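You operate a simulated robot arm through the tools that you are given. There is no shell and no other tool. Be economical: measure what you need, move in short steps, check, and stop when the job is done.

Carry out the task below with a simulated robot arm. There is one attempt and no reset: what you move stays moved.

TASK
Tape, clamp and cap the orange pipe nipple.
Fine: wraps as on the job card, in the winder's cup; clamped in the vice; the teal cap tight. Set down upright: what you pick out.

The check looks at the end state, three seconds after you hand in, the way a careful person would. Anything else that was tipped, shoved, dropped, spilled or broken makes it a failure. Lids that push on must go on centred and level and be pressed home; caps that screw on are set level and turned clockwise until they are tight.

THE ROBOT
A 5-joint arm with a two-finger parallel gripper, fixed in place. Base frame: the origin is at the foot of the arm, x ahead of it, y to its left, z up; the work surface is at about z = 0. Units: m, degrees, N and s.
With the tool pointing down near the work surface it reaches from about 0.26 to 0.68 m from the base axis. Its first joint turns from -66.0 to 66.0 degrees. The tool tilts only in the upright plane through the base axis and itself; it spins freely about its own axis. Payload 2.9 kg.
The TCP is the grasp point between the finger pads, 0.03 m short of the fingertips. In the tool frame z runs along the fingers and y along their closing line. The gripper opens to 0.11 m. The fingers are 0.02 m wide and 0.01 m thick; the gripper's body (0.048 by 0.112 m) begins 0.055 m behind the TCP.
Orientation is that of the tool frame in the base frame, as [roll, pitch, yaw] about the fixed x, y, z axes, in that order (R = Rz(yaw) Ry(pitch) Rx(roll)). With the fingers straight down and closing along the base's y, the tool's x points along the base's -x, its y along +y and its z along -z.

THE INTERFACE
- The arm moves only by the tool move_arm. Its argument "series" is a list of rows, each a list of 3 entries, a list of its own where there are three numbers: the shift along the tool's x, y, z in m, then the turn, a rotation vector about the tool's x, y, z in degrees, then the finger opening in m, from 0 to 0.11. In form: [[[tx, ty, tz], [wx, wy, wz], claw], ...]. A call has 1 to 12 rows; each row is the pose to reach, as a shift and turn from the pose commanded when the call began, along the tool's axes at that moment. Rows are played at 5 a second. More than 0.05 m and 8.6 degrees between two rows, or a gripper value outside its range, and nothing of the call is played. Where a pose cannot be reached the arm comes as near as it can. A force on the tool above 90 N (or 10 N above the force at the start of the call, whichever is more), or a blocked arm, ends the call early, and 0.2 s more pass. The fingers move at their own pace (about 0.108 m/s each) and stop on an object; they squeeze with about 41 N. The grip force told is the motor's: it shows also when the fingers shut on nothing. Time passes only in rows, and 0.2 s behind the last, so rows that repeat a pose let the fingers close. It gives the time, the measured TCP pose, the force on the tool (base axes), the opening and the grip force at its end, in the units of the frame above (readings bear some noise), with the torque about the TCP (base axes, N m) and any sound that the robot's microphone picked up, and new pictures: "show" is both (left out), scene, wrist or none.
- Cameras (640 x 400 px; columns grow to the right, rows downward): "scene" is fixed at [0.037, -0.4508, 0.6046]; the picture's right is [0.78, -0.62, 0.00], its down [-0.35, -0.44, -0.83] and it looks along [0.52, 0.65, -0.56] (base axes); focal length 360 px, centre (320, 200). "wrist" rides on the gripper at [0.072, 0.017, -0.103] in the tool frame; the picture's right is [-0.23, 0.97, 0.00], its down [-0.76, -0.18, -0.62] and it looks along [-0.61, -0.14, 0.78] (tool axes); focal length 222 px, centre (320, 200). There is no depth. A picture from a camera that has moved, and an enlarged one, comes with that camera's place and axes in the base frame and with its lens.
- close_up(camera, box): a new picture of the part [left, top, right, bottom] of that camera's present view, enlarged. No time passes.
- sign_off(): hands the job in; it is judged then, once.

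Go step by step. Nothing tells you positions but the pictures and the camera data: compare them with the known pose of the tool, close in by small moves and look again before you grip or let go. The budget is 120 turns and 200 pictures, counting those below and the enlarged ones. Unless the task says otherwise, let go and move clear before handing in, and close with one line.

The tools are called after "Emit:" by a JSON object that holds its "op" and its "data". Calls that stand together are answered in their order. move_arm: Moves the arm, as the interface text tells. Its arguments: {"type":"object","properties":{"series":{"type":"array"},"show":{"type":"string","enum":["both","scene","wrist","none"]}},"required":["series"]} The other tools are called the same way: close_up (camera, box) takes an enlarged picture of a part of a camera's view; sign_off () hands the job in.

At the start:

```text
time: 0.0
tool_pos: [0.4142, 0.078, 0.3397]
tcp_rot: [-180.0, 0.0, 179.8]
contact_force: [-0.6, -0.5, 0.4]
ft_torque: [-0.01, 0.02, -0.01]
opening: 0.1102
grip_force: 0.0
```

scene: 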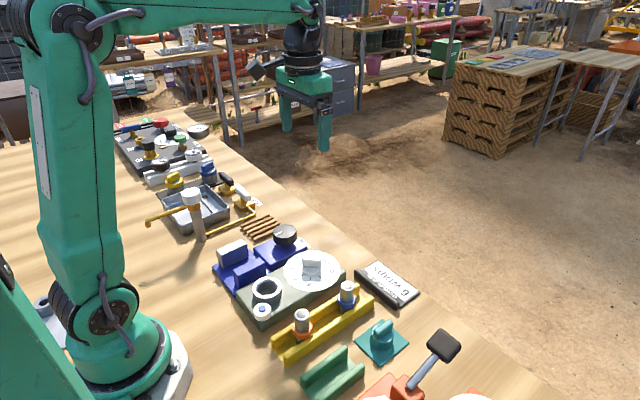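
wrist: 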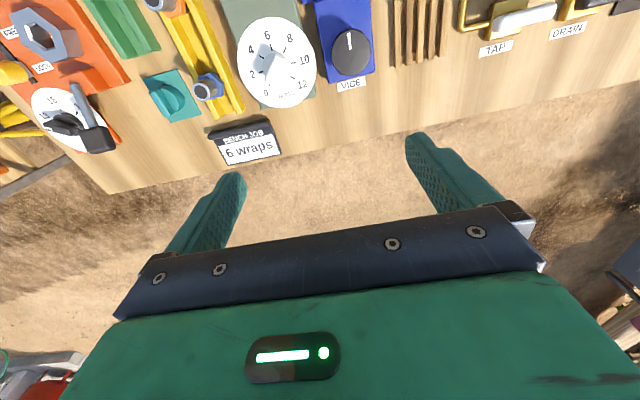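

I see the bench with a winder (dial 0–12, cup), a blue vice with knob, a yellow rack with nipples, a teal cap, and a job card saying "6 wraps". I'll take enlarged pictures first.

Emit:
{"op": "close_up", "data": {"camera": "scene", "box": [200, 200, 420, 340]}}

Emit:
{"op": "close_up", "data": {"camera": "scene", "box": [260, 260, 480, 400]}}

Emit:
{"op": "close_up", "data": {"camera": "wrist", "box": [0, 0, 400, 200]}}

Emit:
{"op": "close_up", "data": {"camera": "scene", "box": [100, 100, 280, 240]}}

```text
2.86 times, centred on (310, 270) of scene
camera zoom: at [0.037, -0.4508, 0.6046], right [0.78, -0.62, 0.0], down [-0.35, -0.44, -0.83], along [0.52, 0.65, -0.56], focal length 1027 px, centre (349, 0)
```

zoom: 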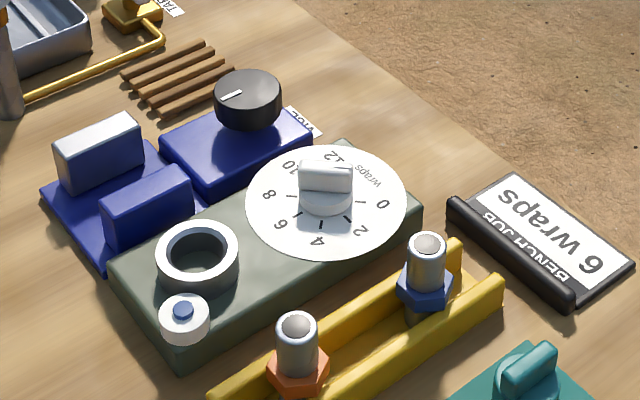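

```text
2.86 times, centred on (370, 330) of scene
camera zoom: at [0.037, -0.4508, 0.6046], right [0.78, -0.62, 0.0], down [-0.35, -0.44, -0.83], along [0.52, 0.65, -0.56], focal length 1027 px, centre (177, -171)
```

zoom: 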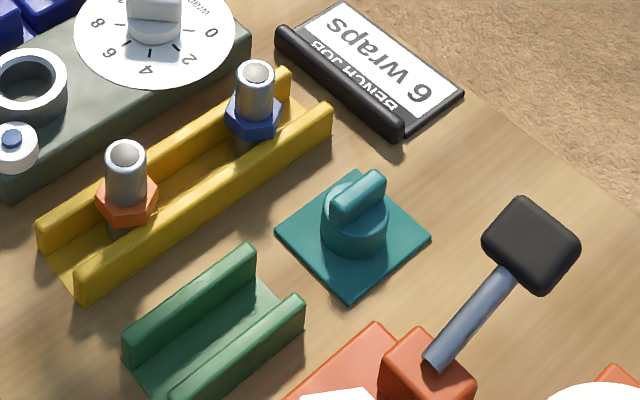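

```text
1.60 times, centred on (200, 100) of wrist
camera zoom: at [0.341, 0.0945, 0.4442], right [0.23, 0.97, 0.0], down [0.76, -0.18, 0.62], along [0.61, -0.14, -0.78], focal length 355 px, centre (512, 360)
```

zoom: 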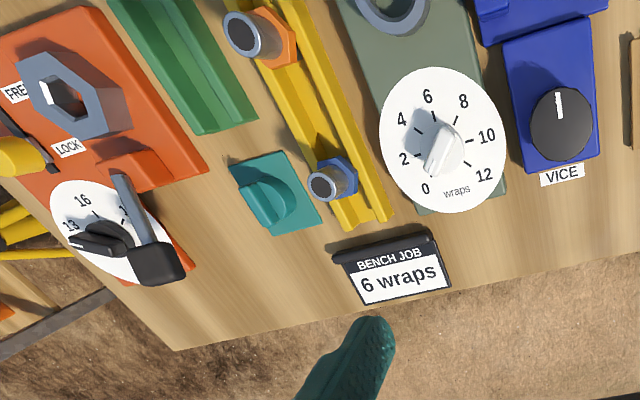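

```text
2.86 times, centred on (190, 170) of scene
camera zoom: at [0.037, -0.4508, 0.6046], right [0.78, -0.62, 0.0], down [-0.35, -0.44, -0.83], along [0.52, 0.65, -0.56], focal length 1027 px, centre (691, 286)
```

zoom: 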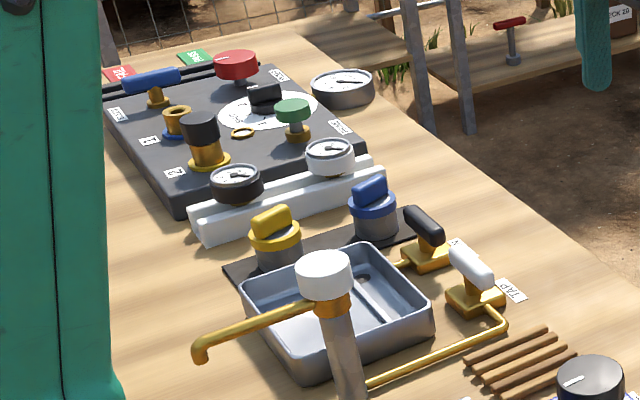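

The card says 6 wraps. The orange nipple is at about (0.28,-0.09), the winder cup about (0.27,0.01), the dial (0.377,0) and the teal cap (0.38,-0.20). I'll move the wrist camera back for a better view.

Emit:
{"op": "move_arm", "data": {"series": [[[0.03, -0.025, 0], [0, 0, 0], 0.11], [[0.06, -0.05, 0], [0, 0, 0], 0.11], [[0.09, -0.08, 0], [0, 0, 0], 0.11], [[0.12, -0.1, 0.0], [0, 0, 0], 0.11], [[0.12, -0.1, 0.0], [0, 0, 0], 0.11]], "show": "both"}}

```text
time: 1.2
tool_pos: [0.2927, -0.0235, 0.3399]
tcp_rot: [-179.9, 0.0, 180.0]
contact_force: [0.6, -0.5, 0.2]
ft_torque: [0.03, -0.01, -0.01]
opening: 0.11
grip_force: 0.0
camera wrist: at [0.2213, -0.0069, 0.4449], right [0.23, 0.97, 0.0], down [0.76, -0.18, 0.62], along [0.61, -0.14, -0.78], focal length 222 px, centre (320, 200)
```

scene: 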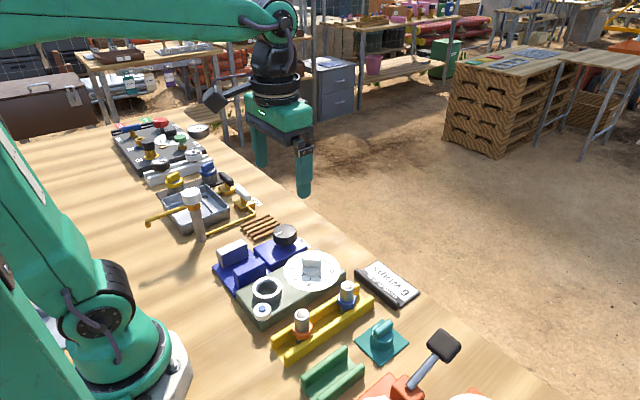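
wrist: 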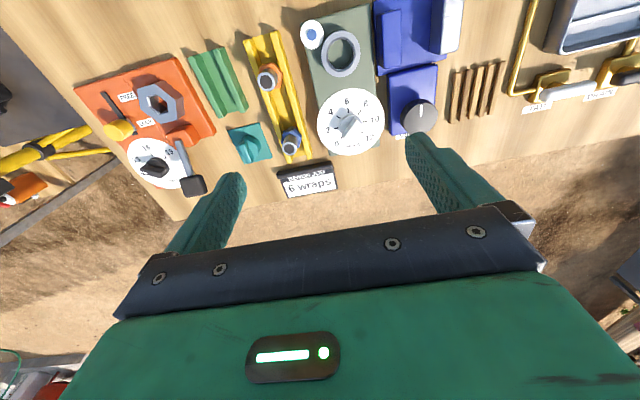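

Emit:
{"op": "close_up", "data": {"camera": "wrist", "box": [230, 0, 450, 160]}}

Emit:
{"op": "close_up", "data": {"camera": "wrist", "box": [310, 80, 390, 160]}}

Emit:
{"op": "close_up", "data": {"camera": "scene", "box": [240, 240, 350, 320]}}

```text
2.50 times, centred on (340, 80) of wrist
camera zoom: at [0.2213, -0.0069, 0.4449], right [0.23, 0.97, 0.0], down [0.76, -0.18, 0.62], along [0.61, -0.14, -0.78], focal length 555 px, centre (270, 500)
```

zoom: 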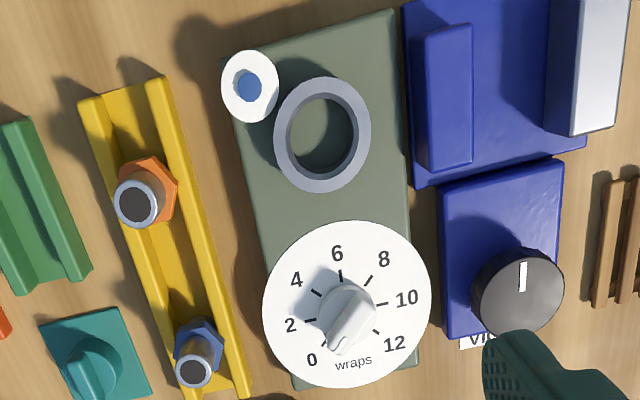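

```text
5.00 times, centred on (350, 120) of wrist
camera zoom: at [0.2213, -0.0069, 0.4449], right [0.23, 0.97, 0.0], down [0.76, -0.18, 0.62], along [0.61, -0.14, -0.78], focal length 1111 px, centre (170, 600)
```

zoom: 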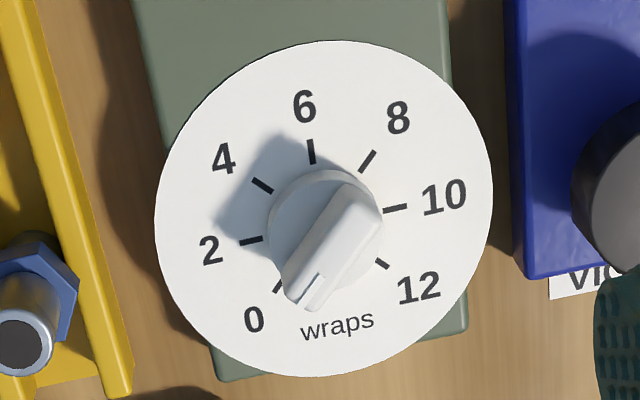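

```text
5.00 times, centred on (295, 280) of scene
camera zoom: at [0.037, -0.4508, 0.6046], right [0.78, -0.62, 0.0], down [-0.35, -0.44, -0.83], along [0.52, 0.65, -0.56], focal length 1798 px, centre (445, -200)
```

zoom: 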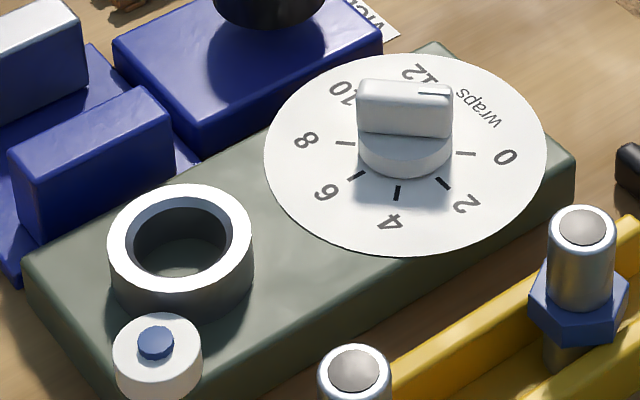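

The winder dial is at 0 and turns clockwise; 6 is 135° away, pointing to the base. I'll go above the dial with the fingers turned to straddle its bar.

Emit:
{"op": "move_arm", "data": {"series": [[[-0.02, 0.008, 0.02], [0, 0, 7.5], 0.08], [[-0.04, 0.016, 0.04], [0, 0, 15], 0.08], [[-0.06, 0.024, 0.06], [0, 0, 22.5], 0.08], [[-0.07, 0.032, 0.08], [0, 0, 30], 0.08], [[-0.08, 0.0395, 0.1], [0, 0, 37.5], 0.08], [[-0.085, 0.0395, 0.12], [0, 0, 45], 0.08], [[-0.085, 0.0395, 0.14], [0, 0, 45], 0.08], [[-0.085, 0.0395, 0.14], [0, 0, 45], 0.08]]}}

```text
time: 3.0
tool_pos: [0.3796, 0.016, 0.2]
tcp_rot: [180.0, 0.0, 134.9]
contact_force: [1.3, 0.3, 0.3]
ft_torque: [0.03, -0.01, 0.03]
opening: 0.0799
grip_force: 0.2
camera wrist: at [0.3394, 0.0799, 0.3042], right [0.85, 0.53, 0.0], down [0.41, -0.66, 0.62], along [0.33, -0.53, -0.78], focal length 222 px, centre (320, 200)
```

scene: 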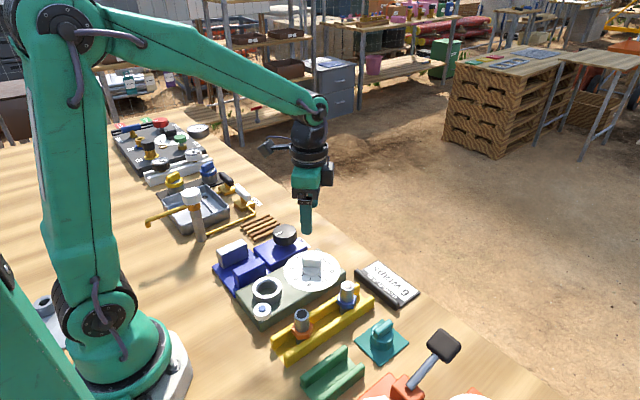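
wrist: 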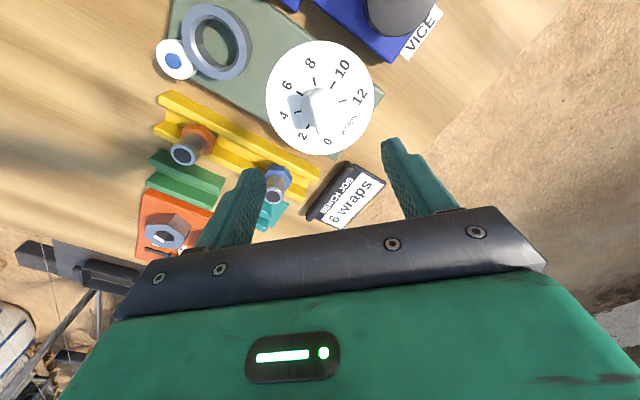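

Emit:
{"op": "close_up", "data": {"camera": "wrist", "box": [260, 50, 380, 150]}}

Emit:
{"op": "close_up", "data": {"camera": "wrist", "box": [140, 0, 300, 100]}}

```text
4.00 times, centred on (320, 100) of wrist
camera zoom: at [0.3394, 0.0799, 0.3042], right [0.85, 0.53, 0.0], down [0.41, -0.66, 0.62], along [0.33, -0.53, -0.78], focal length 888 px, centre (320, 600)
```

zoom: 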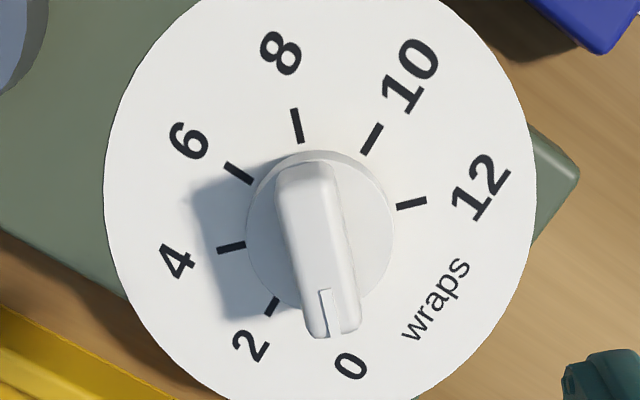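

```text
4.00 times, centred on (220, 50) of wrist
camera zoom: at [0.3394, 0.0799, 0.3042], right [0.85, 0.53, 0.0], down [0.41, -0.66, 0.62], along [0.33, -0.53, -0.78], focal length 888 px, centre (720, 800)
```

zoom: 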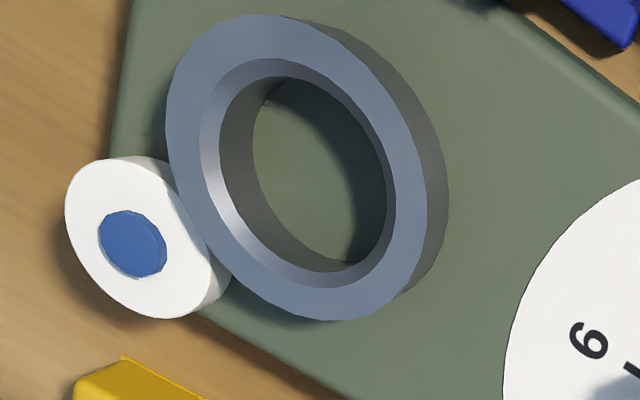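

The bar is centred under the tool within about 2 mm and aligned. I'll descend partway and check height.

Emit:
{"op": "move_arm", "data": {"series": [[[-0.002, 0, 0.035], [0, 0, 0], 0.06], [[-0.002, 0, 0.07], [0, 0, 0], 0.06], [[-0.002, 0, 0.1], [0, 0, 0], 0.06], [[-0.002, 0, 0.11], [0, 0, 0], 0.06], [[-0.002, 0, 0.11], [0, 0, 0], 0.06]]}}

Emit:
{"op": "close_up", "data": {"camera": "scene", "box": [240, 200, 390, 300]}}

```text
time: 4.2
tool_pos: [0.3801, 0.0163, 0.0894]
tcp_rot: [180.0, 0.0, 134.9]
contact_force: [-1.6, -0.3, -0.5]
ft_torque: [-0.04, -0.02, 0.01]
opening: 0.0599
grip_force: 0.1
camera wrist: at [0.3407, 0.0798, 0.1933], right [0.85, 0.53, 0.0], down [0.41, -0.66, 0.62], along [0.33, -0.53, -0.78], focal length 222 px, centre (320, 200)
```

scene: 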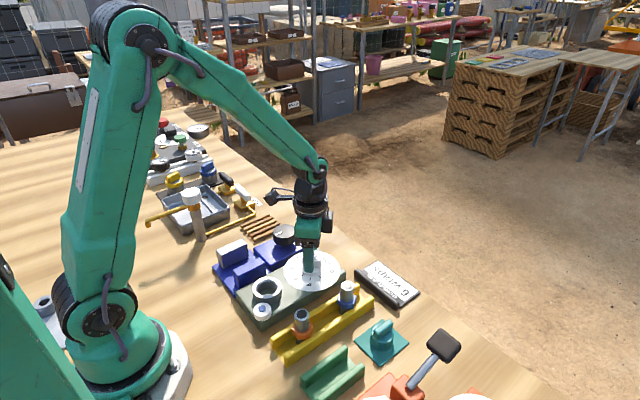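
wrist: 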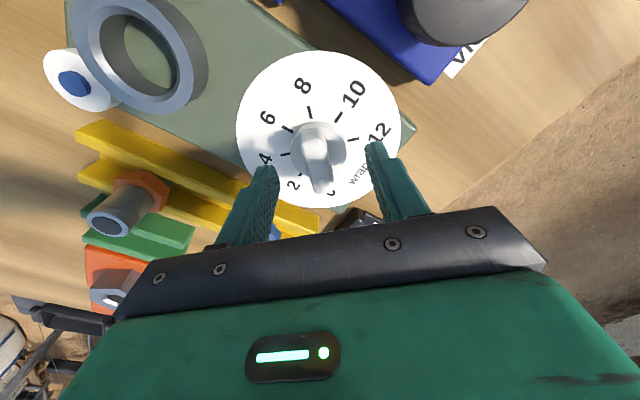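

```text
4.00 times, centred on (315, 250) of scene
camera zoom: at [0.037, -0.4508, 0.6046], right [0.78, -0.62, 0.0], down [-0.35, -0.44, -0.83], along [0.52, 0.65, -0.56], focal length 1438 px, centre (340, 0)
```

zoom: 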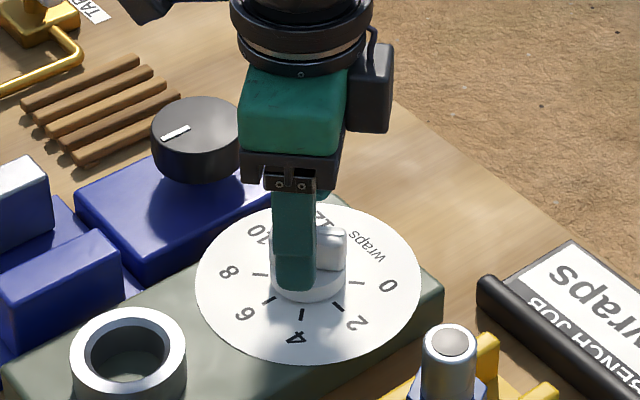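

Emit:
{"op": "move_arm", "data": {"series": [[[0.0, 0, 0.008], [0, 0, 0], 0.06], [[0, 0, 0.015], [0, 0, 0], 0.06], [[0, 0, 0.015], [0, 0, 0], 0.03], [[0, 0, 0.015], [0, 0, 0], 0.0], [[0, 0, 0.015], [0, 0, 0], 0.0], [[0, 0, 0.015], [0, 0, 0], 0.0]]}}

Emit:
{"op": "close_up", "data": {"camera": "wrist", "box": [230, 50, 410, 220]}}

```text
time: 5.6
tool_pos: [0.3802, 0.016, 0.0737]
tcp_rot: [-179.9, -0.2, 134.9]
contact_force: [-11.1, -17.5, 3.4]
ft_torque: [-0.28, -0.15, -0.03]
opening: 0.0158
grip_force: 44.5
camera wrist: at [0.3399, 0.0792, 0.179], right [0.85, 0.53, 0.0], down [0.41, -0.67, 0.62], along [0.33, -0.53, -0.78], focal length 222 px, centre (320, 200)
```

scene: 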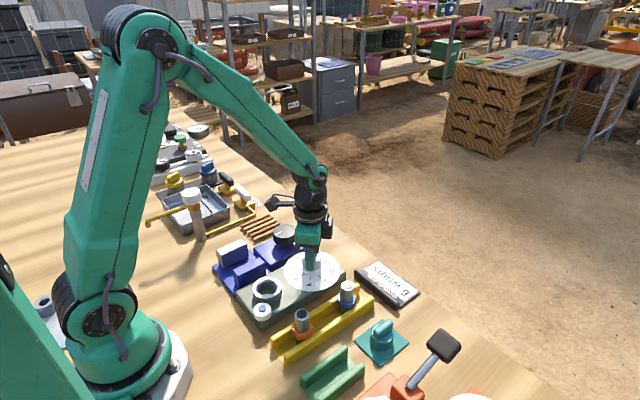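
wrist: 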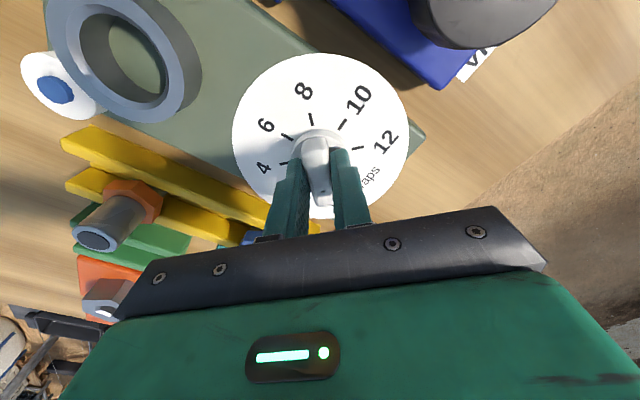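

```text
2.35 times, centred on (320, 135) of wrist
camera zoom: at [0.3399, 0.0792, 0.179], right [0.85, 0.53, 0.0], down [0.41, -0.67, 0.62], along [0.33, -0.53, -0.78], focal length 523 px, centre (320, 353)
```

zoom: 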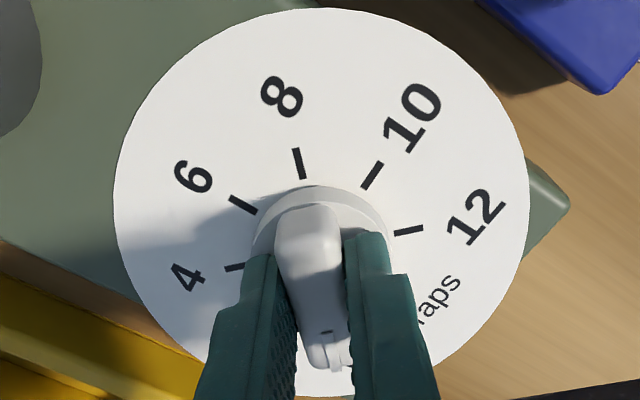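

Gripped the bar (1.6 cm thick). Turning clockwise now, with a 1 mm recentre.

Emit:
{"op": "move_arm", "data": {"series": [[[0, -0.001, 0], [0, 0, 0], 0.0], [[0, -0.001, 0], [0, 0, 8], 0.0], [[0, -0.001, 0], [0, 0, 16], 0.0], [[0, -0.001, 0], [0, 0, 24], 0.0], [[0, -0.001, 0], [0, 0, 32], 0.0], [[0, -0.001, 0], [0, 0, 40], 0.0], [[0, -0.001, 0], [0, 0, 48], 0.0], [[0, -0.001, 0], [0, 0, 56], 0.0], [[0, -0.001, 0], [0, 0, 64], 0.0], [[0, -0.001, 0], [0, 0, 67.5], 0.0]]}}

Emit:
{"op": "close_up", "data": {"camera": "wrist", "box": [230, 50, 410, 220]}}

```text
time: 7.8
tool_pos: [0.3796, 0.0149, 0.0739]
tcp_rot: [179.8, -0.1, 67.2]
contact_force: [18.0, 21.3, -16.4]
ft_torque: [0.56, 0.14, 0.01]
opening: 0.0157
grip_force: 45.4
camera wrist: at [0.4228, 0.0748, 0.1799], right [0.81, -0.59, 0.0], down [-0.46, -0.63, 0.62], along [-0.36, -0.51, -0.78], focal length 222 px, centre (320, 200)
```

scene: 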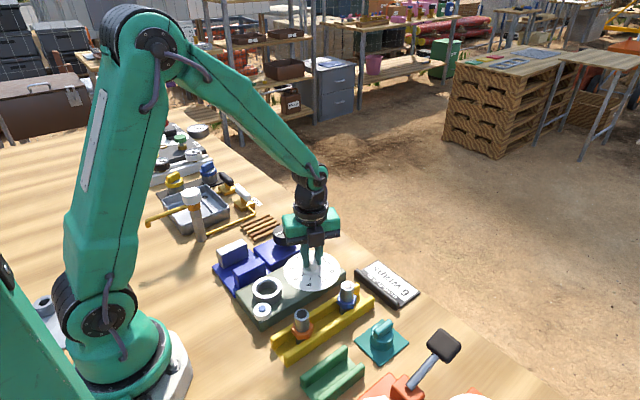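
wrist: 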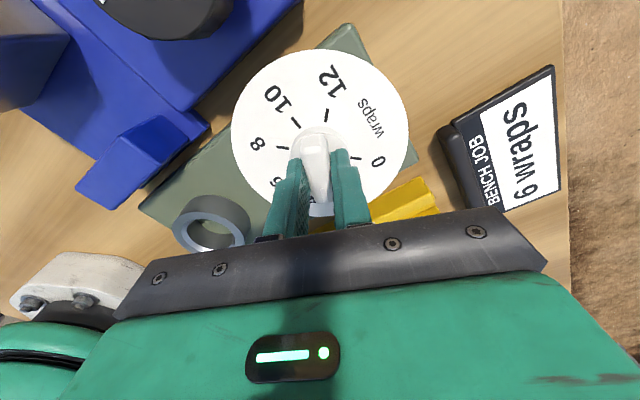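

```text
2.35 times, centred on (320, 135) of wrist
camera zoom: at [0.4228, 0.0748, 0.1799], right [0.81, -0.59, 0.0], down [-0.46, -0.63, 0.62], along [-0.36, -0.51, -0.78], focal length 523 px, centre (320, 353)
```

zoom: 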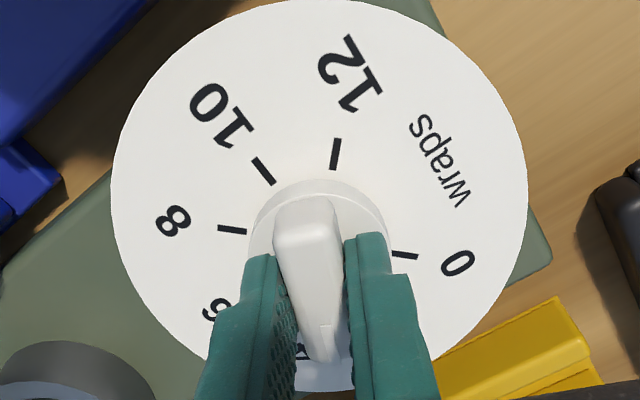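

Emit:
{"op": "move_arm", "data": {"series": [[[0.0007, 0, 0], [0, 0, 8], 0.0], [[0.0007, 0, 0], [0, 0, 16], 0.0], [[0.0007, 0, 0], [0, 0, 24], 0.0], [[0.0007, 0, 0], [0, 0, 32], 0.0], [[0.0007, 0, 0], [0, 0, 40], 0.0], [[0.0007, 0, 0], [0, 0, 48], 0.0], [[0.0007, 0, 0], [0, 0, 56], 0.0], [[0.0007, 0, 0], [0, 0, 64], 0.0], [[0.0007, 0, 0], [0, 0, 67.5], 0.0], [[0.0007, 0, 0], [0, 0, 67.5], 0.0]]}}

Emit:
{"op": "close_up", "data": {"camera": "wrist", "box": [230, 50, 410, 220]}}

```text
time: 9.5
tool_pos: [0.38, 0.0141, 0.0748]
tcp_rot: [180.0, 0.0, 10.2]
contact_force: [-2.7, 30.4, 1.4]
ft_torque: [0.59, 0.08, -0.02]
opening: 0.0156
grip_force: 45.1
out of reach, approached as far as the arm can: row 8
stopped in row 8: the force on the tool passed its limit (the readings are from after the stop); the commanded pose is now the measured one
camera wrist: at [0.4538, 0.0108, 0.1796], right [-0.05, -1.0, 0.0], down [-0.78, 0.04, 0.62], along [-0.62, 0.03, -0.78], focal length 222 px, centre (320, 200)
```

scene: 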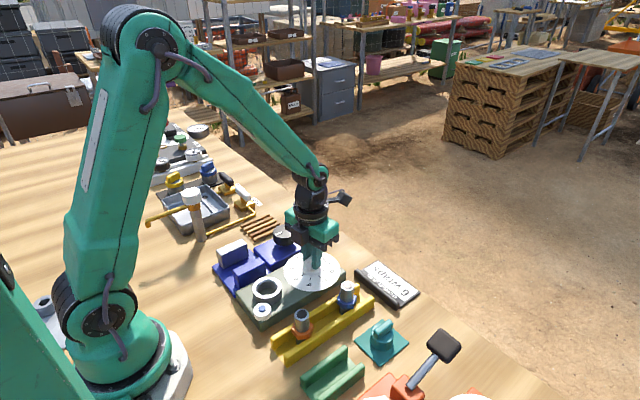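
wrist: 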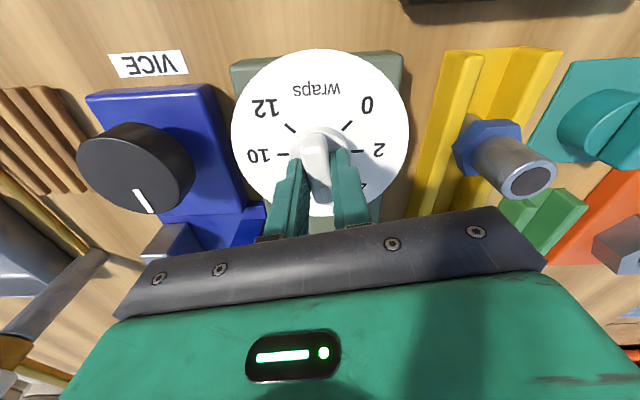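

```text
2.35 times, centred on (320, 135) of wrist
camera zoom: at [0.4538, 0.0108, 0.1796], right [-0.05, -1.0, 0.0], down [-0.78, 0.04, 0.62], along [-0.62, 0.03, -0.78], focal length 523 px, centre (320, 353)
```

zoom: 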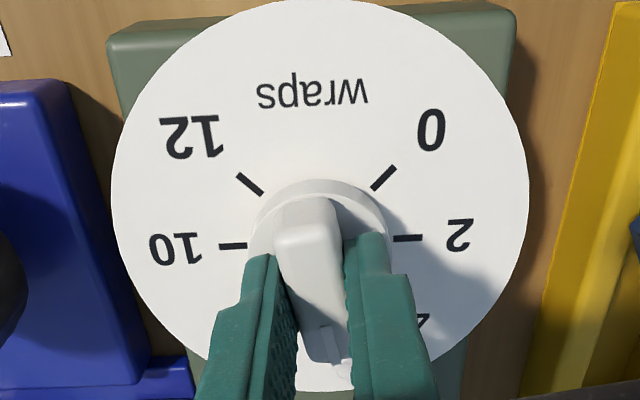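

The wrist spin has reached its limit with about 10° left on the dial. I'll release, lift, spin back 180° and regrip the symmetric bar.

Emit:
{"op": "move_arm", "data": {"series": [[[0, 0, 0], [0, 0, 0], 0.06], [[0, 0, 0], [0, 0, 0], 0.06], [[0, 0, -0.025], [0, 0, 0], 0.06], [[0, 0, -0.05], [0, 0, -8], 0.06], [[0, 0, -0.05], [0, 0, -16], 0.06], [[0, 0, -0.05], [0, 0, -24], 0.06], [[0, 0, -0.05], [0, 0, -32], 0.06], [[0, 0, -0.05], [0, 0, -40], 0.06], [[0, 0, -0.05], [0, 0, -48], 0.06], [[0, 0, -0.05], [0, 0, -56], 0.06], [[0, 0, -0.05], [0, 0, -64], 0.06], [[0, 0, -0.05], [0, 0, -72], 0.06]], "show": "none"}}

Emit:
{"op": "move_arm", "data": {"series": [[[0, 0, 0], [0, 0, -8.5], 0.06], [[0, 0, 0], [0, 0, -17], 0.06], [[0, 0, 0], [0, 0, -25.5], 0.06], [[0, 0, 0], [0, 0, -34], 0.06], [[0, 0, 0], [0, 0, -42.5], 0.06], [[0, 0, 0], [0, 0, -51], 0.06], [[0, 0, 0], [0, 0, -59.5], 0.06], [[0, 0, 0], [0, 0, -68], 0.06], [[0, 0, 0], [0, 0, -76.5], 0.06], [[0, 0, 0], [0, 0, -85], 0.06], [[0, 0, 0], [0, 0, -93.5], 0.06], [[0, 0, 0], [0, 0, -98], 0.06]]}}

Emit:
{"op": "close_up", "data": {"camera": "wrist", "box": [230, 50, 410, 220]}}

```text
time: 12.1
tool_pos: [0.38, 0.0132, 0.1267]
tcp_rot: [180.0, -0.1, 82.1]
contact_force: [0.2, 0.8, -0.3]
ft_torque: [-0.01, -0.04, -0.01]
opening: 0.0598
grip_force: 0.1
```

```text
time: 14.7
tool_pos: [0.3794, 0.0131, 0.1265]
tcp_rot: [180.0, 0.1, 179.9]
contact_force: [0.4, 0.9, -0.5]
ft_torque: [0.02, -0.03, 0.01]
opening: 0.06
grip_force: 0.1
camera wrist: at [0.3072, 0.0298, 0.2296], right [0.23, 0.97, 0.0], down [0.76, -0.18, 0.62], along [0.61, -0.14, -0.78], focal length 222 px, centre (320, 200)
```

scene: 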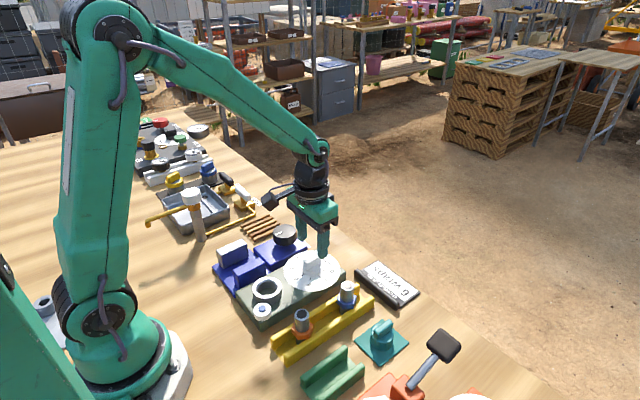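
wrist: 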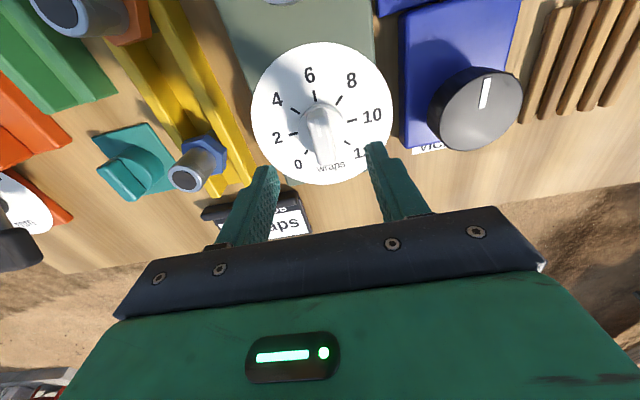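

```text
2.35 times, centred on (320, 135) of wrist
camera zoom: at [0.3072, 0.0298, 0.2296], right [0.23, 0.97, 0.0], down [0.76, -0.18, 0.62], along [0.61, -0.14, -0.78], focal length 523 px, centre (320, 353)
```

zoom: 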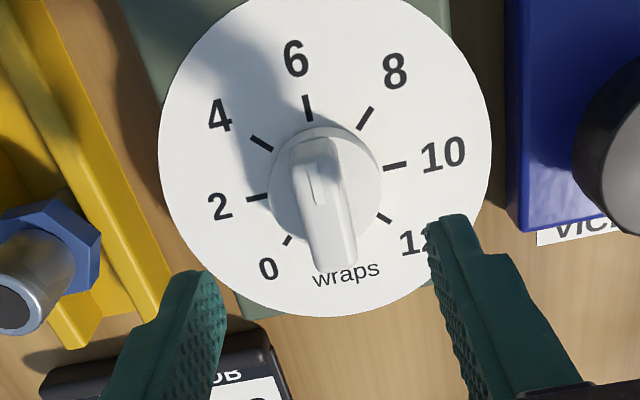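

Emit:
{"op": "close_up", "data": {"camera": "wrist", "box": [280, 60, 370, 170]}}

Emit:
{"op": "close_up", "data": {"camera": "scene", "box": [270, 235, 360, 305]}}

```text
3.64 times, centred on (325, 115) of wrist
camera zoom: at [0.3072, 0.0298, 0.2296], right [0.23, 0.97, 0.0], down [0.76, -0.18, 0.62], along [0.61, -0.14, -0.78], focal length 808 px, centre (302, 509)
```

zoom: 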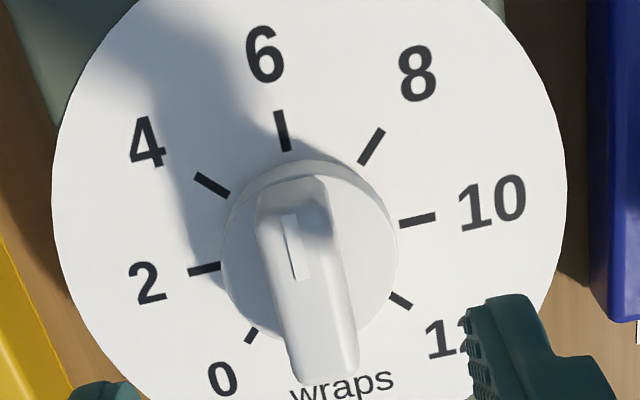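

```text
5.71 times, centred on (315, 270) of scene
camera zoom: at [0.037, -0.4508, 0.6046], right [0.78, -0.62, 0.0], down [-0.35, -0.44, -0.83], along [0.52, 0.65, -0.56], focal length 2055 px, centre (349, -200)
```

zoom: 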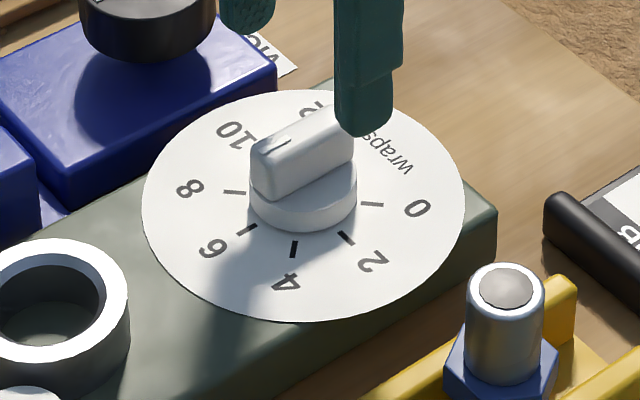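

The dial now points at 6 (within about 1°). Next I'll look at the orange nipple from above.

Emit:
{"op": "move_arm", "data": {"series": [[[0, 0, -0.04], [0, 0, 0], 0.06], [[0.03, -0.03, -0.05], [0, 0, 0], 0.06], [[0.06, -0.06, -0.06], [0, 0, 0], 0.06], [[0.08, -0.09, -0.07], [0, 0, 0], 0.06], [[0.096, -0.105, -0.07], [0, 0, 0], 0.06], [[0.096, -0.105, -0.07], [0, 0, 0], 0.06]], "show": "wrist"}}

Emit:
{"op": "close_up", "data": {"camera": "wrist", "box": [240, 40, 400, 160]}}

Emit:
{"op": "close_up", "data": {"camera": "scene", "box": [265, 290, 365, 365]}}

```text
time: 16.1
tool_pos: [0.2829, -0.0936, 0.1956]
tcp_rot: [180.0, 0.0, 179.9]
contact_force: [-0.7, 0.0, -0.6]
ft_torque: [0.02, 0.01, -0.01]
opening: 0.0598
grip_force: 0.0
camera wrist: at [0.2095, -0.0764, 0.2993], right [0.23, 0.97, 0.0], down [0.76, -0.18, 0.62], along [0.61, -0.14, -0.78], focal length 222 px, centre (320, 200)
```

wrist: 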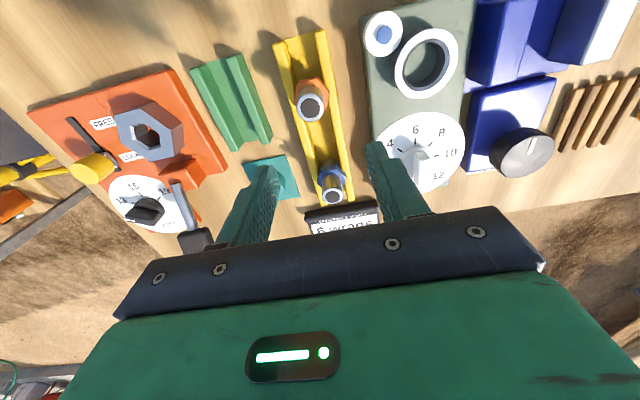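

```text
3.33 times, centred on (320, 100) of wrist
camera zoom: at [0.2095, -0.0764, 0.2993], right [0.23, 0.97, 0.0], down [0.76, -0.18, 0.62], along [0.61, -0.14, -0.78], focal length 740 px, centre (320, 533)
```

zoom: 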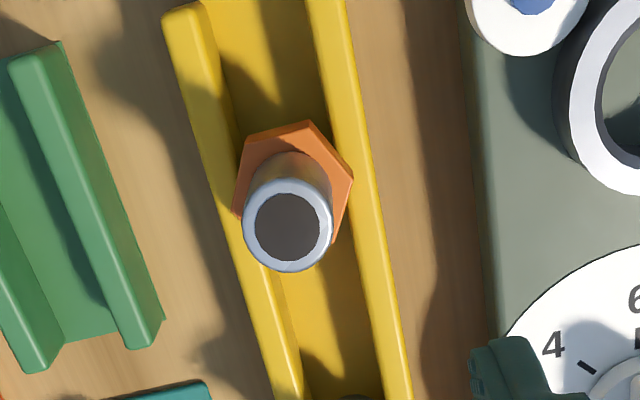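

```text
5.33 times, centred on (315, 328) of scene
camera zoom: at [0.037, -0.4508, 0.6046], right [0.78, -0.62, 0.0], down [-0.35, -0.44, -0.83], along [0.52, 0.65, -0.56], focal length 1918 px, centre (347, -480)
```

zoom: 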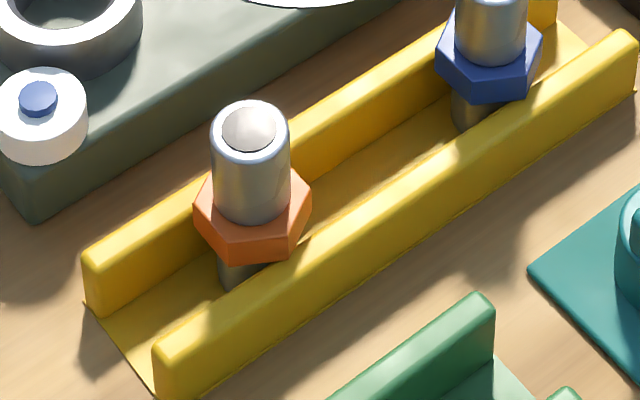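

The nipple's top is at about (0.272,-0.101), z 0.07. I'll descend above it and check alignment.

Emit:
{"op": "move_arm", "data": {"series": [[[0.011, -0.007, 0.03], [0, 0, 0], 0.06], [[0.011, -0.007, 0.07], [0, 0, 0], 0.06], [[0.011, -0.007, 0.09], [0, 0, 0], 0.06], [[0.011, -0.007, 0.09], [0, 0, 0], 0.06]], "show": "wrist"}}

Emit:
{"op": "close_up", "data": {"camera": "scene", "box": [255, 270, 375, 360]}}

```text
time: 17.1
tool_pos: [0.2709, -0.0993, 0.1062]
tcp_rot: [180.0, 0.0, 179.9]
contact_force: [0.3, -0.8, 0.5]
ft_torque: [-0.01, -0.01, -0.01]
opening: 0.0599
grip_force: 0.0
camera wrist: at [0.1986, -0.0823, 0.2092], right [0.23, 0.97, 0.0], down [0.76, -0.18, 0.62], along [0.61, -0.14, -0.78], focal length 222 px, centre (320, 200)
```

wrist: 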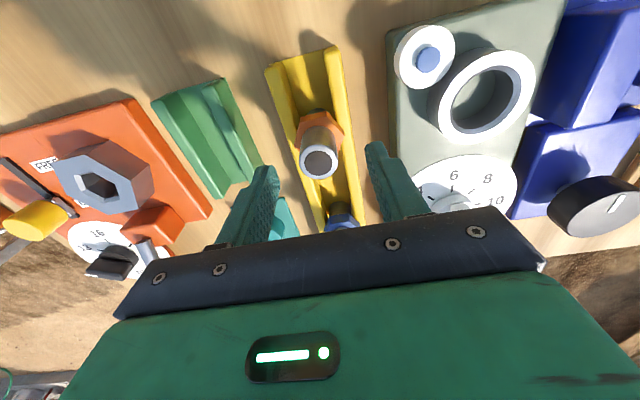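

```text
4.44 times, centred on (315, 315) of scene
camera zoom: at [0.037, -0.4508, 0.6046], right [0.78, -0.62, 0.0], down [-0.35, -0.44, -0.83], along [0.52, 0.65, -0.56], focal length 1598 px, centre (342, -311)
```

zoom: 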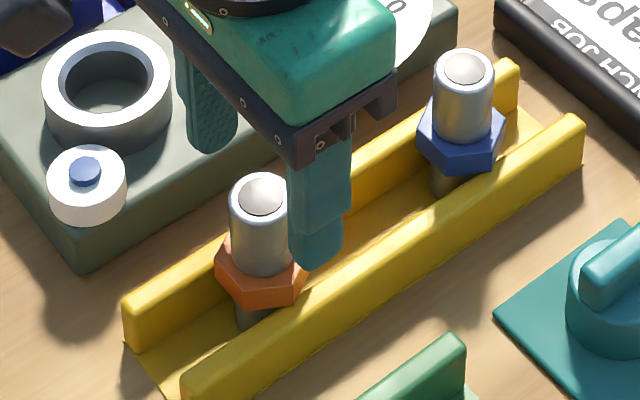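

Emit:
{"op": "move_arm", "data": {"series": [[[0, 0, 0.015], [0, 0, 0], 0.06], [[0, 0, 0.03], [0, 0, 0], 0.06], [[0, 0, 0.03], [0, 0, 0], 0.06], [[0, 0, 0.03], [0, 0, 0], 0.02], [[0, 0, 0.03], [0, 0, 0], 0.0], [[0, 0, 0.03], [0, 0, 0], 0.0]], "show": "wrist"}}

Emit:
{"op": "close_up", "data": {"camera": "scene", "box": [255, 270, 375, 360]}}

```text
time: 18.5
tool_pos: [0.2726, -0.0998, 0.0748]
tcp_rot: [180.0, 0.0, 179.7]
contact_force: [-0.1, -0.5, -0.2]
ft_torque: [-0.06, -0.03, -0.01]
opening: 0.0259
grip_force: 41.1
camera wrist: at [0.1997, -0.0824, 0.1789], right [0.23, 0.97, 0.0], down [0.76, -0.18, 0.62], along [0.61, -0.14, -0.78], focal length 222 px, centre (320, 200)
```

wrist: 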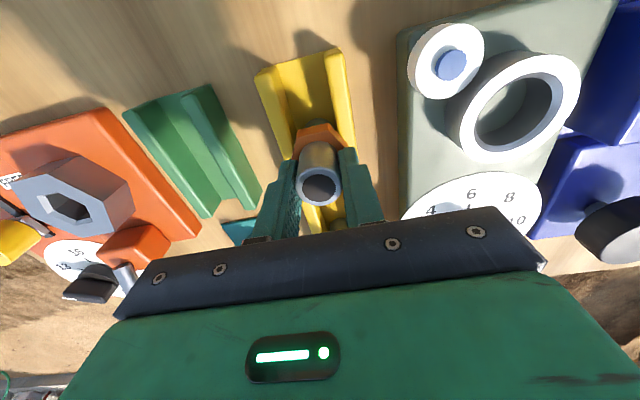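

```text
4.44 times, centred on (315, 315) of scene
camera zoom: at [0.037, -0.4508, 0.6046], right [0.78, -0.62, 0.0], down [-0.35, -0.44, -0.83], along [0.52, 0.65, -0.56], focal length 1598 px, centre (342, -311)
```

zoom: 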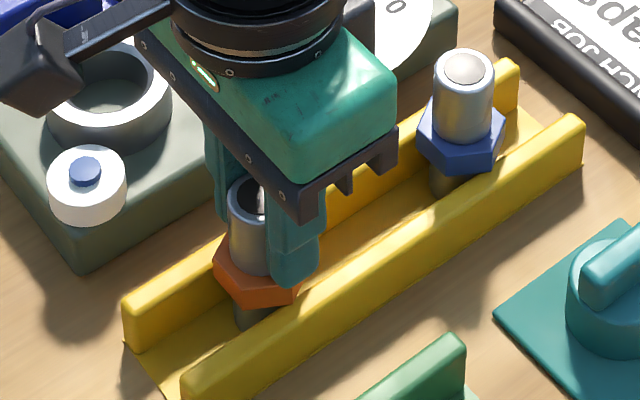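

Gripped at 26 mm. Lifting straight up, then over the winder cup at about (0.266,0.016).

Emit:
{"op": "move_arm", "data": {"series": [[[0, 0, -0.03], [0, 0, 0], 0.0], [[0, 0, -0.06], [0, 0, 0], 0.0], [[0, 0, -0.09], [0, 0, 0], 0.0], [[0, 0, -0.11], [0, 0, 0], 0.0], [[0.002, 0.03, -0.11], [0, 0, 0], 0.0], [[0.004, 0.06, -0.11], [0, 0, 0], 0.0], [[0.007, 0.09, -0.11], [0, 0, 0], 0.0], [[0.007, 0.116, -0.11], [0, 0, 0], 0.0], [[0.007, 0.116, -0.11], [0, 0, 0], 0.0]]}}

Emit:
{"op": "close_up", "data": {"camera": "wrist", "box": [240, 60, 400, 200]}}

Emit:
{"op": "close_up", "data": {"camera": "scene", "box": [220, 220, 340, 340]}}

```text
time: 20.5
tool_pos: [0.2656, 0.0186, 0.1832]
tcp_rot: [180.0, 0.1, 179.8]
contact_force: [0.5, 0.4, -2.3]
ft_torque: [0.0, 0.0, 0.01]
opening: 0.0258
grip_force: 40.8
camera wrist: at [0.1929, 0.0344, 0.2883], right [0.23, 0.97, 0.0], down [0.76, -0.18, 0.62], along [0.61, -0.14, -0.78], focal length 222 px, centre (320, 200)
```

scene: 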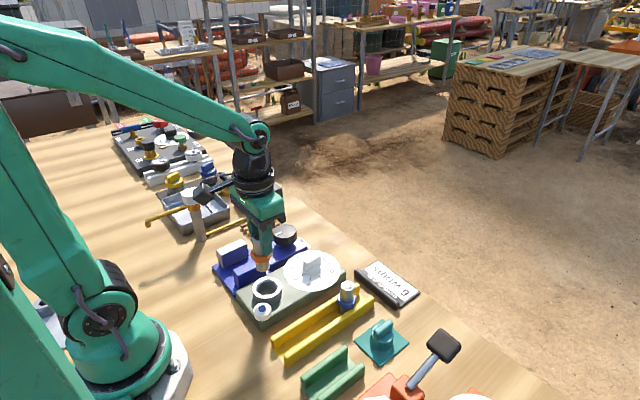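
wrist: 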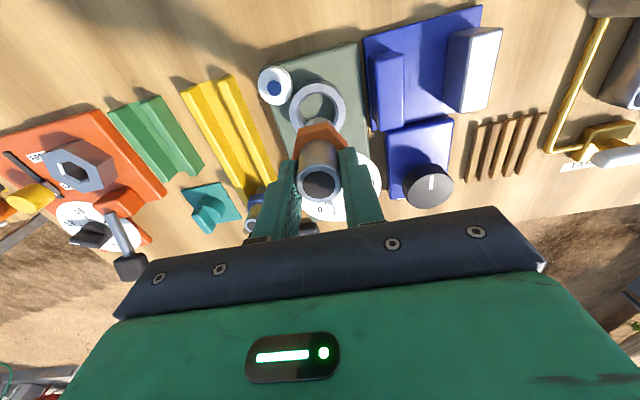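

```text
2.86 times, centred on (320, 130) of wrist
camera zoom: at [0.1929, 0.0344, 0.2883], right [0.23, 0.97, 0.0], down [0.76, -0.18, 0.62], along [0.61, -0.14, -0.78], focal length 635 px, centre (320, 400)
```

zoom: 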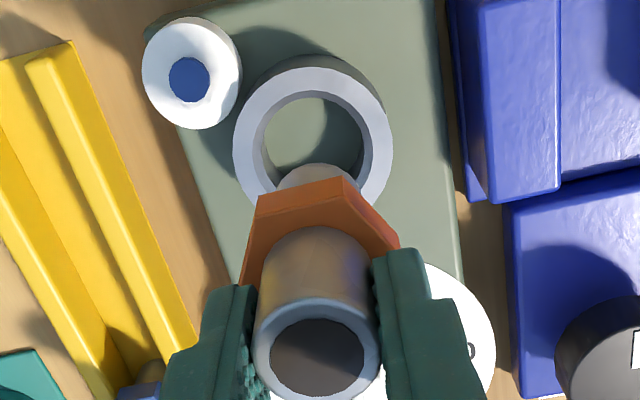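

```text
3.33 times, centred on (280, 280) of scene
camera zoom: at [0.037, -0.4508, 0.6046], right [0.78, -0.62, 0.0], down [-0.35, -0.44, -0.83], along [0.52, 0.65, -0.56], focal length 1199 px, centre (453, -67)
```

zoom: 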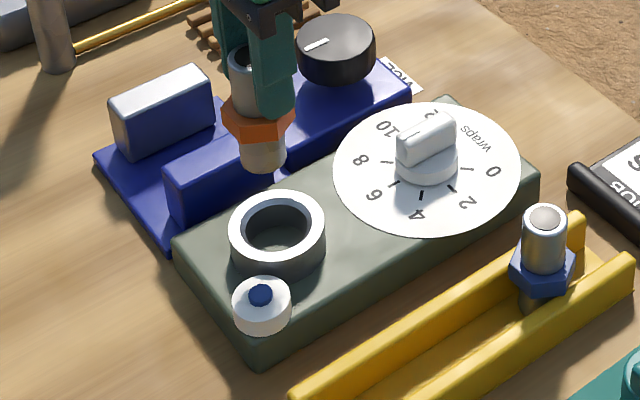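

Emit:
{"op": "move_arm", "data": {"series": [[[0.003, -0.0035, 0.0], [0, 0, 0], 0.0], [[0.003, -0.0035, 0.025], [0, 0, 0], 0.0], [[0.003, -0.0035, 0.045], [0, 0, 0], 0.0], [[0.003, -0.0035, 0.055], [0, 0, 0], 0.0], [[0.003, -0.0035, 0.055], [0, 0, 0], 0.0]], "show": "wrist"}}

Emit:
{"op": "close_up", "data": {"camera": "scene", "box": [220, 230, 330, 340]}}

Emit:
{"op": "close_up", "data": {"camera": "wrist", "box": [240, 60, 400, 200]}}

```text
time: 21.7
tool_pos: [0.2633, 0.0141, 0.1307]
tcp_rot: [-179.9, 0.0, 179.8]
contact_force: [-0.1, 0.0, -1.0]
ft_torque: [0.01, -0.02, 0.02]
opening: 0.0259
grip_force: 41.0
camera wrist: at [0.1899, 0.031, 0.2343], right [0.23, 0.97, 0.0], down [0.76, -0.18, 0.62], along [0.61, -0.14, -0.78], focal length 222 px, centre (320, 200)
```

wrist: 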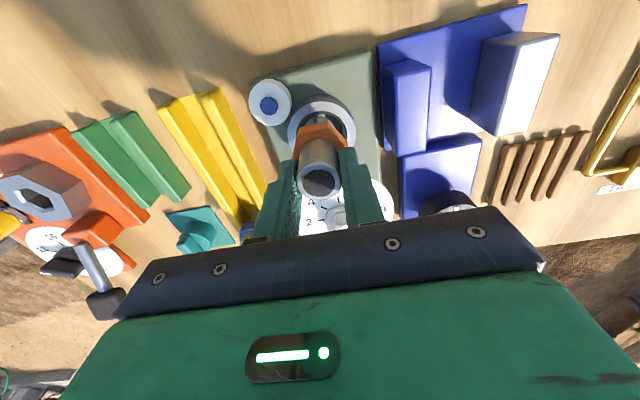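

```text
3.64 times, centred on (275, 285) of scene
camera zoom: at [0.037, -0.4508, 0.6046], right [0.78, -0.62, 0.0], down [-0.35, -0.44, -0.83], along [0.52, 0.65, -0.56], focal length 1308 px, centre (484, -109)
```

zoom: 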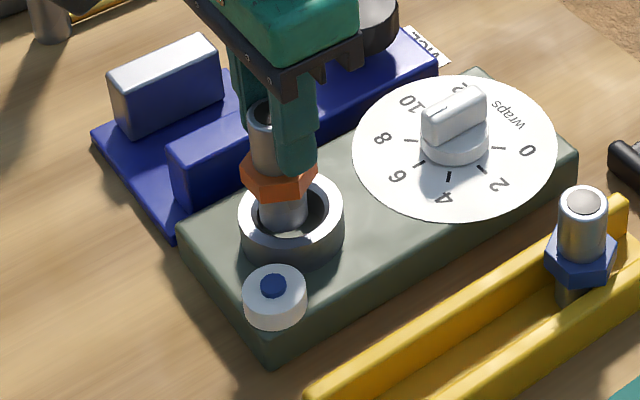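

```text
2.86 times, centred on (320, 130) of wrist
camera zoom: at [0.1899, 0.031, 0.2343], right [0.23, 0.97, 0.0], down [0.76, -0.18, 0.62], along [0.61, -0.14, -0.78], focal length 635 px, centre (320, 400)
```

zoom: 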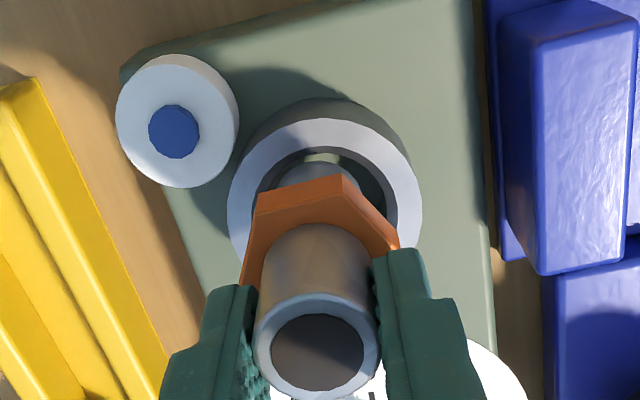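

Emit:
{"op": "move_arm", "data": {"series": [[[-0.001, 0, 0.01], [0, 0, 0], 0.0], [[-0.001, 0, 0.018], [0, 0, 0], 0.0], [[-0.001, 0, 0.023], [0, 0, 0], 0.0], [[-0.001, 0, 0.023], [0, 0, 0], 0.0]], "show": "none"}}

Emit:
{"op": "close_up", "data": {"camera": "scene", "box": [220, 230, 330, 340]}}

```text
time: 22.7
tool_pos: [0.2642, 0.0151, 0.1077]
tcp_rot: [-180.0, 0.3, 179.8]
contact_force: [-1.3, -6.2, 22.9]
ft_torque: [-0.63, 0.06, 0.01]
opening: 0.0258
grip_force: 40.7
```

```text
3.64 times, centred on (275, 285) of scene
camera zoom: at [0.0369, -0.4508, 0.6046], right [0.78, -0.62, 0.0], down [-0.35, -0.44, -0.83], along [0.52, 0.65, -0.56], focal length 1308 px, centre (484, -109)
```

zoom: 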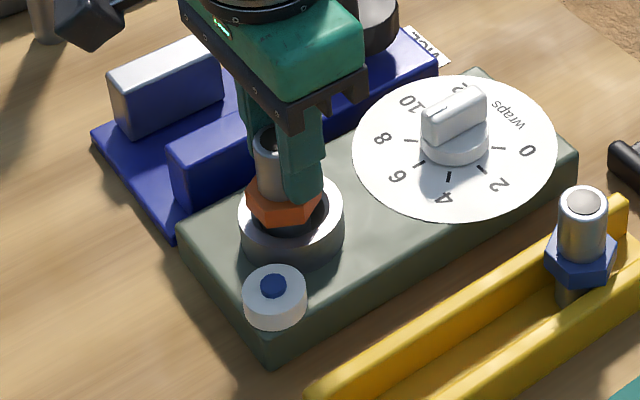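

Emit:
{"op": "close_up", "data": {"camera": "wrist", "box": [240, 60, 400, 200]}}

Emit:
{"op": "close_up", "data": {"camera": "scene", "box": [245, 255, 300, 310]}}

```text
2.86 times, centred on (320, 130) of wrist
camera zoom: at [0.1917, 0.0315, 0.2116], right [0.23, 0.97, 0.0], down [0.76, -0.18, 0.63], along [0.61, -0.14, -0.78], focal length 635 px, centre (320, 400)
```

zoom: 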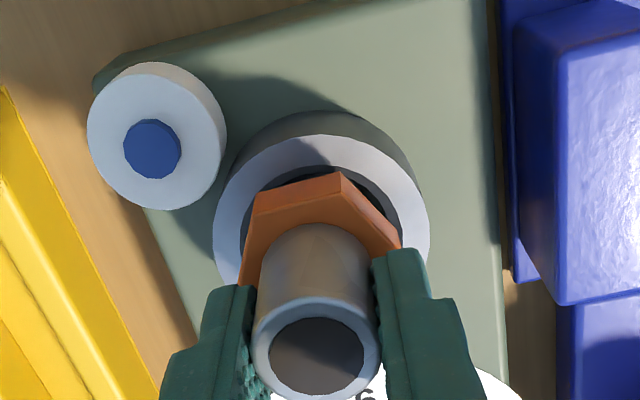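

```text
7.27 times, centred on (272, 282) of scene
camera zoom: at [0.0369, -0.4508, 0.6046], right [0.78, -0.62, 0.0], down [-0.35, -0.44, -0.83], along [0.52, 0.65, -0.56], focal length 2615 px, centre (666, -400)
```

zoom: 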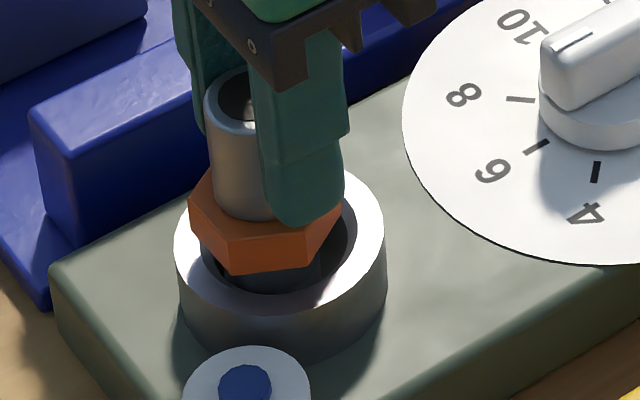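

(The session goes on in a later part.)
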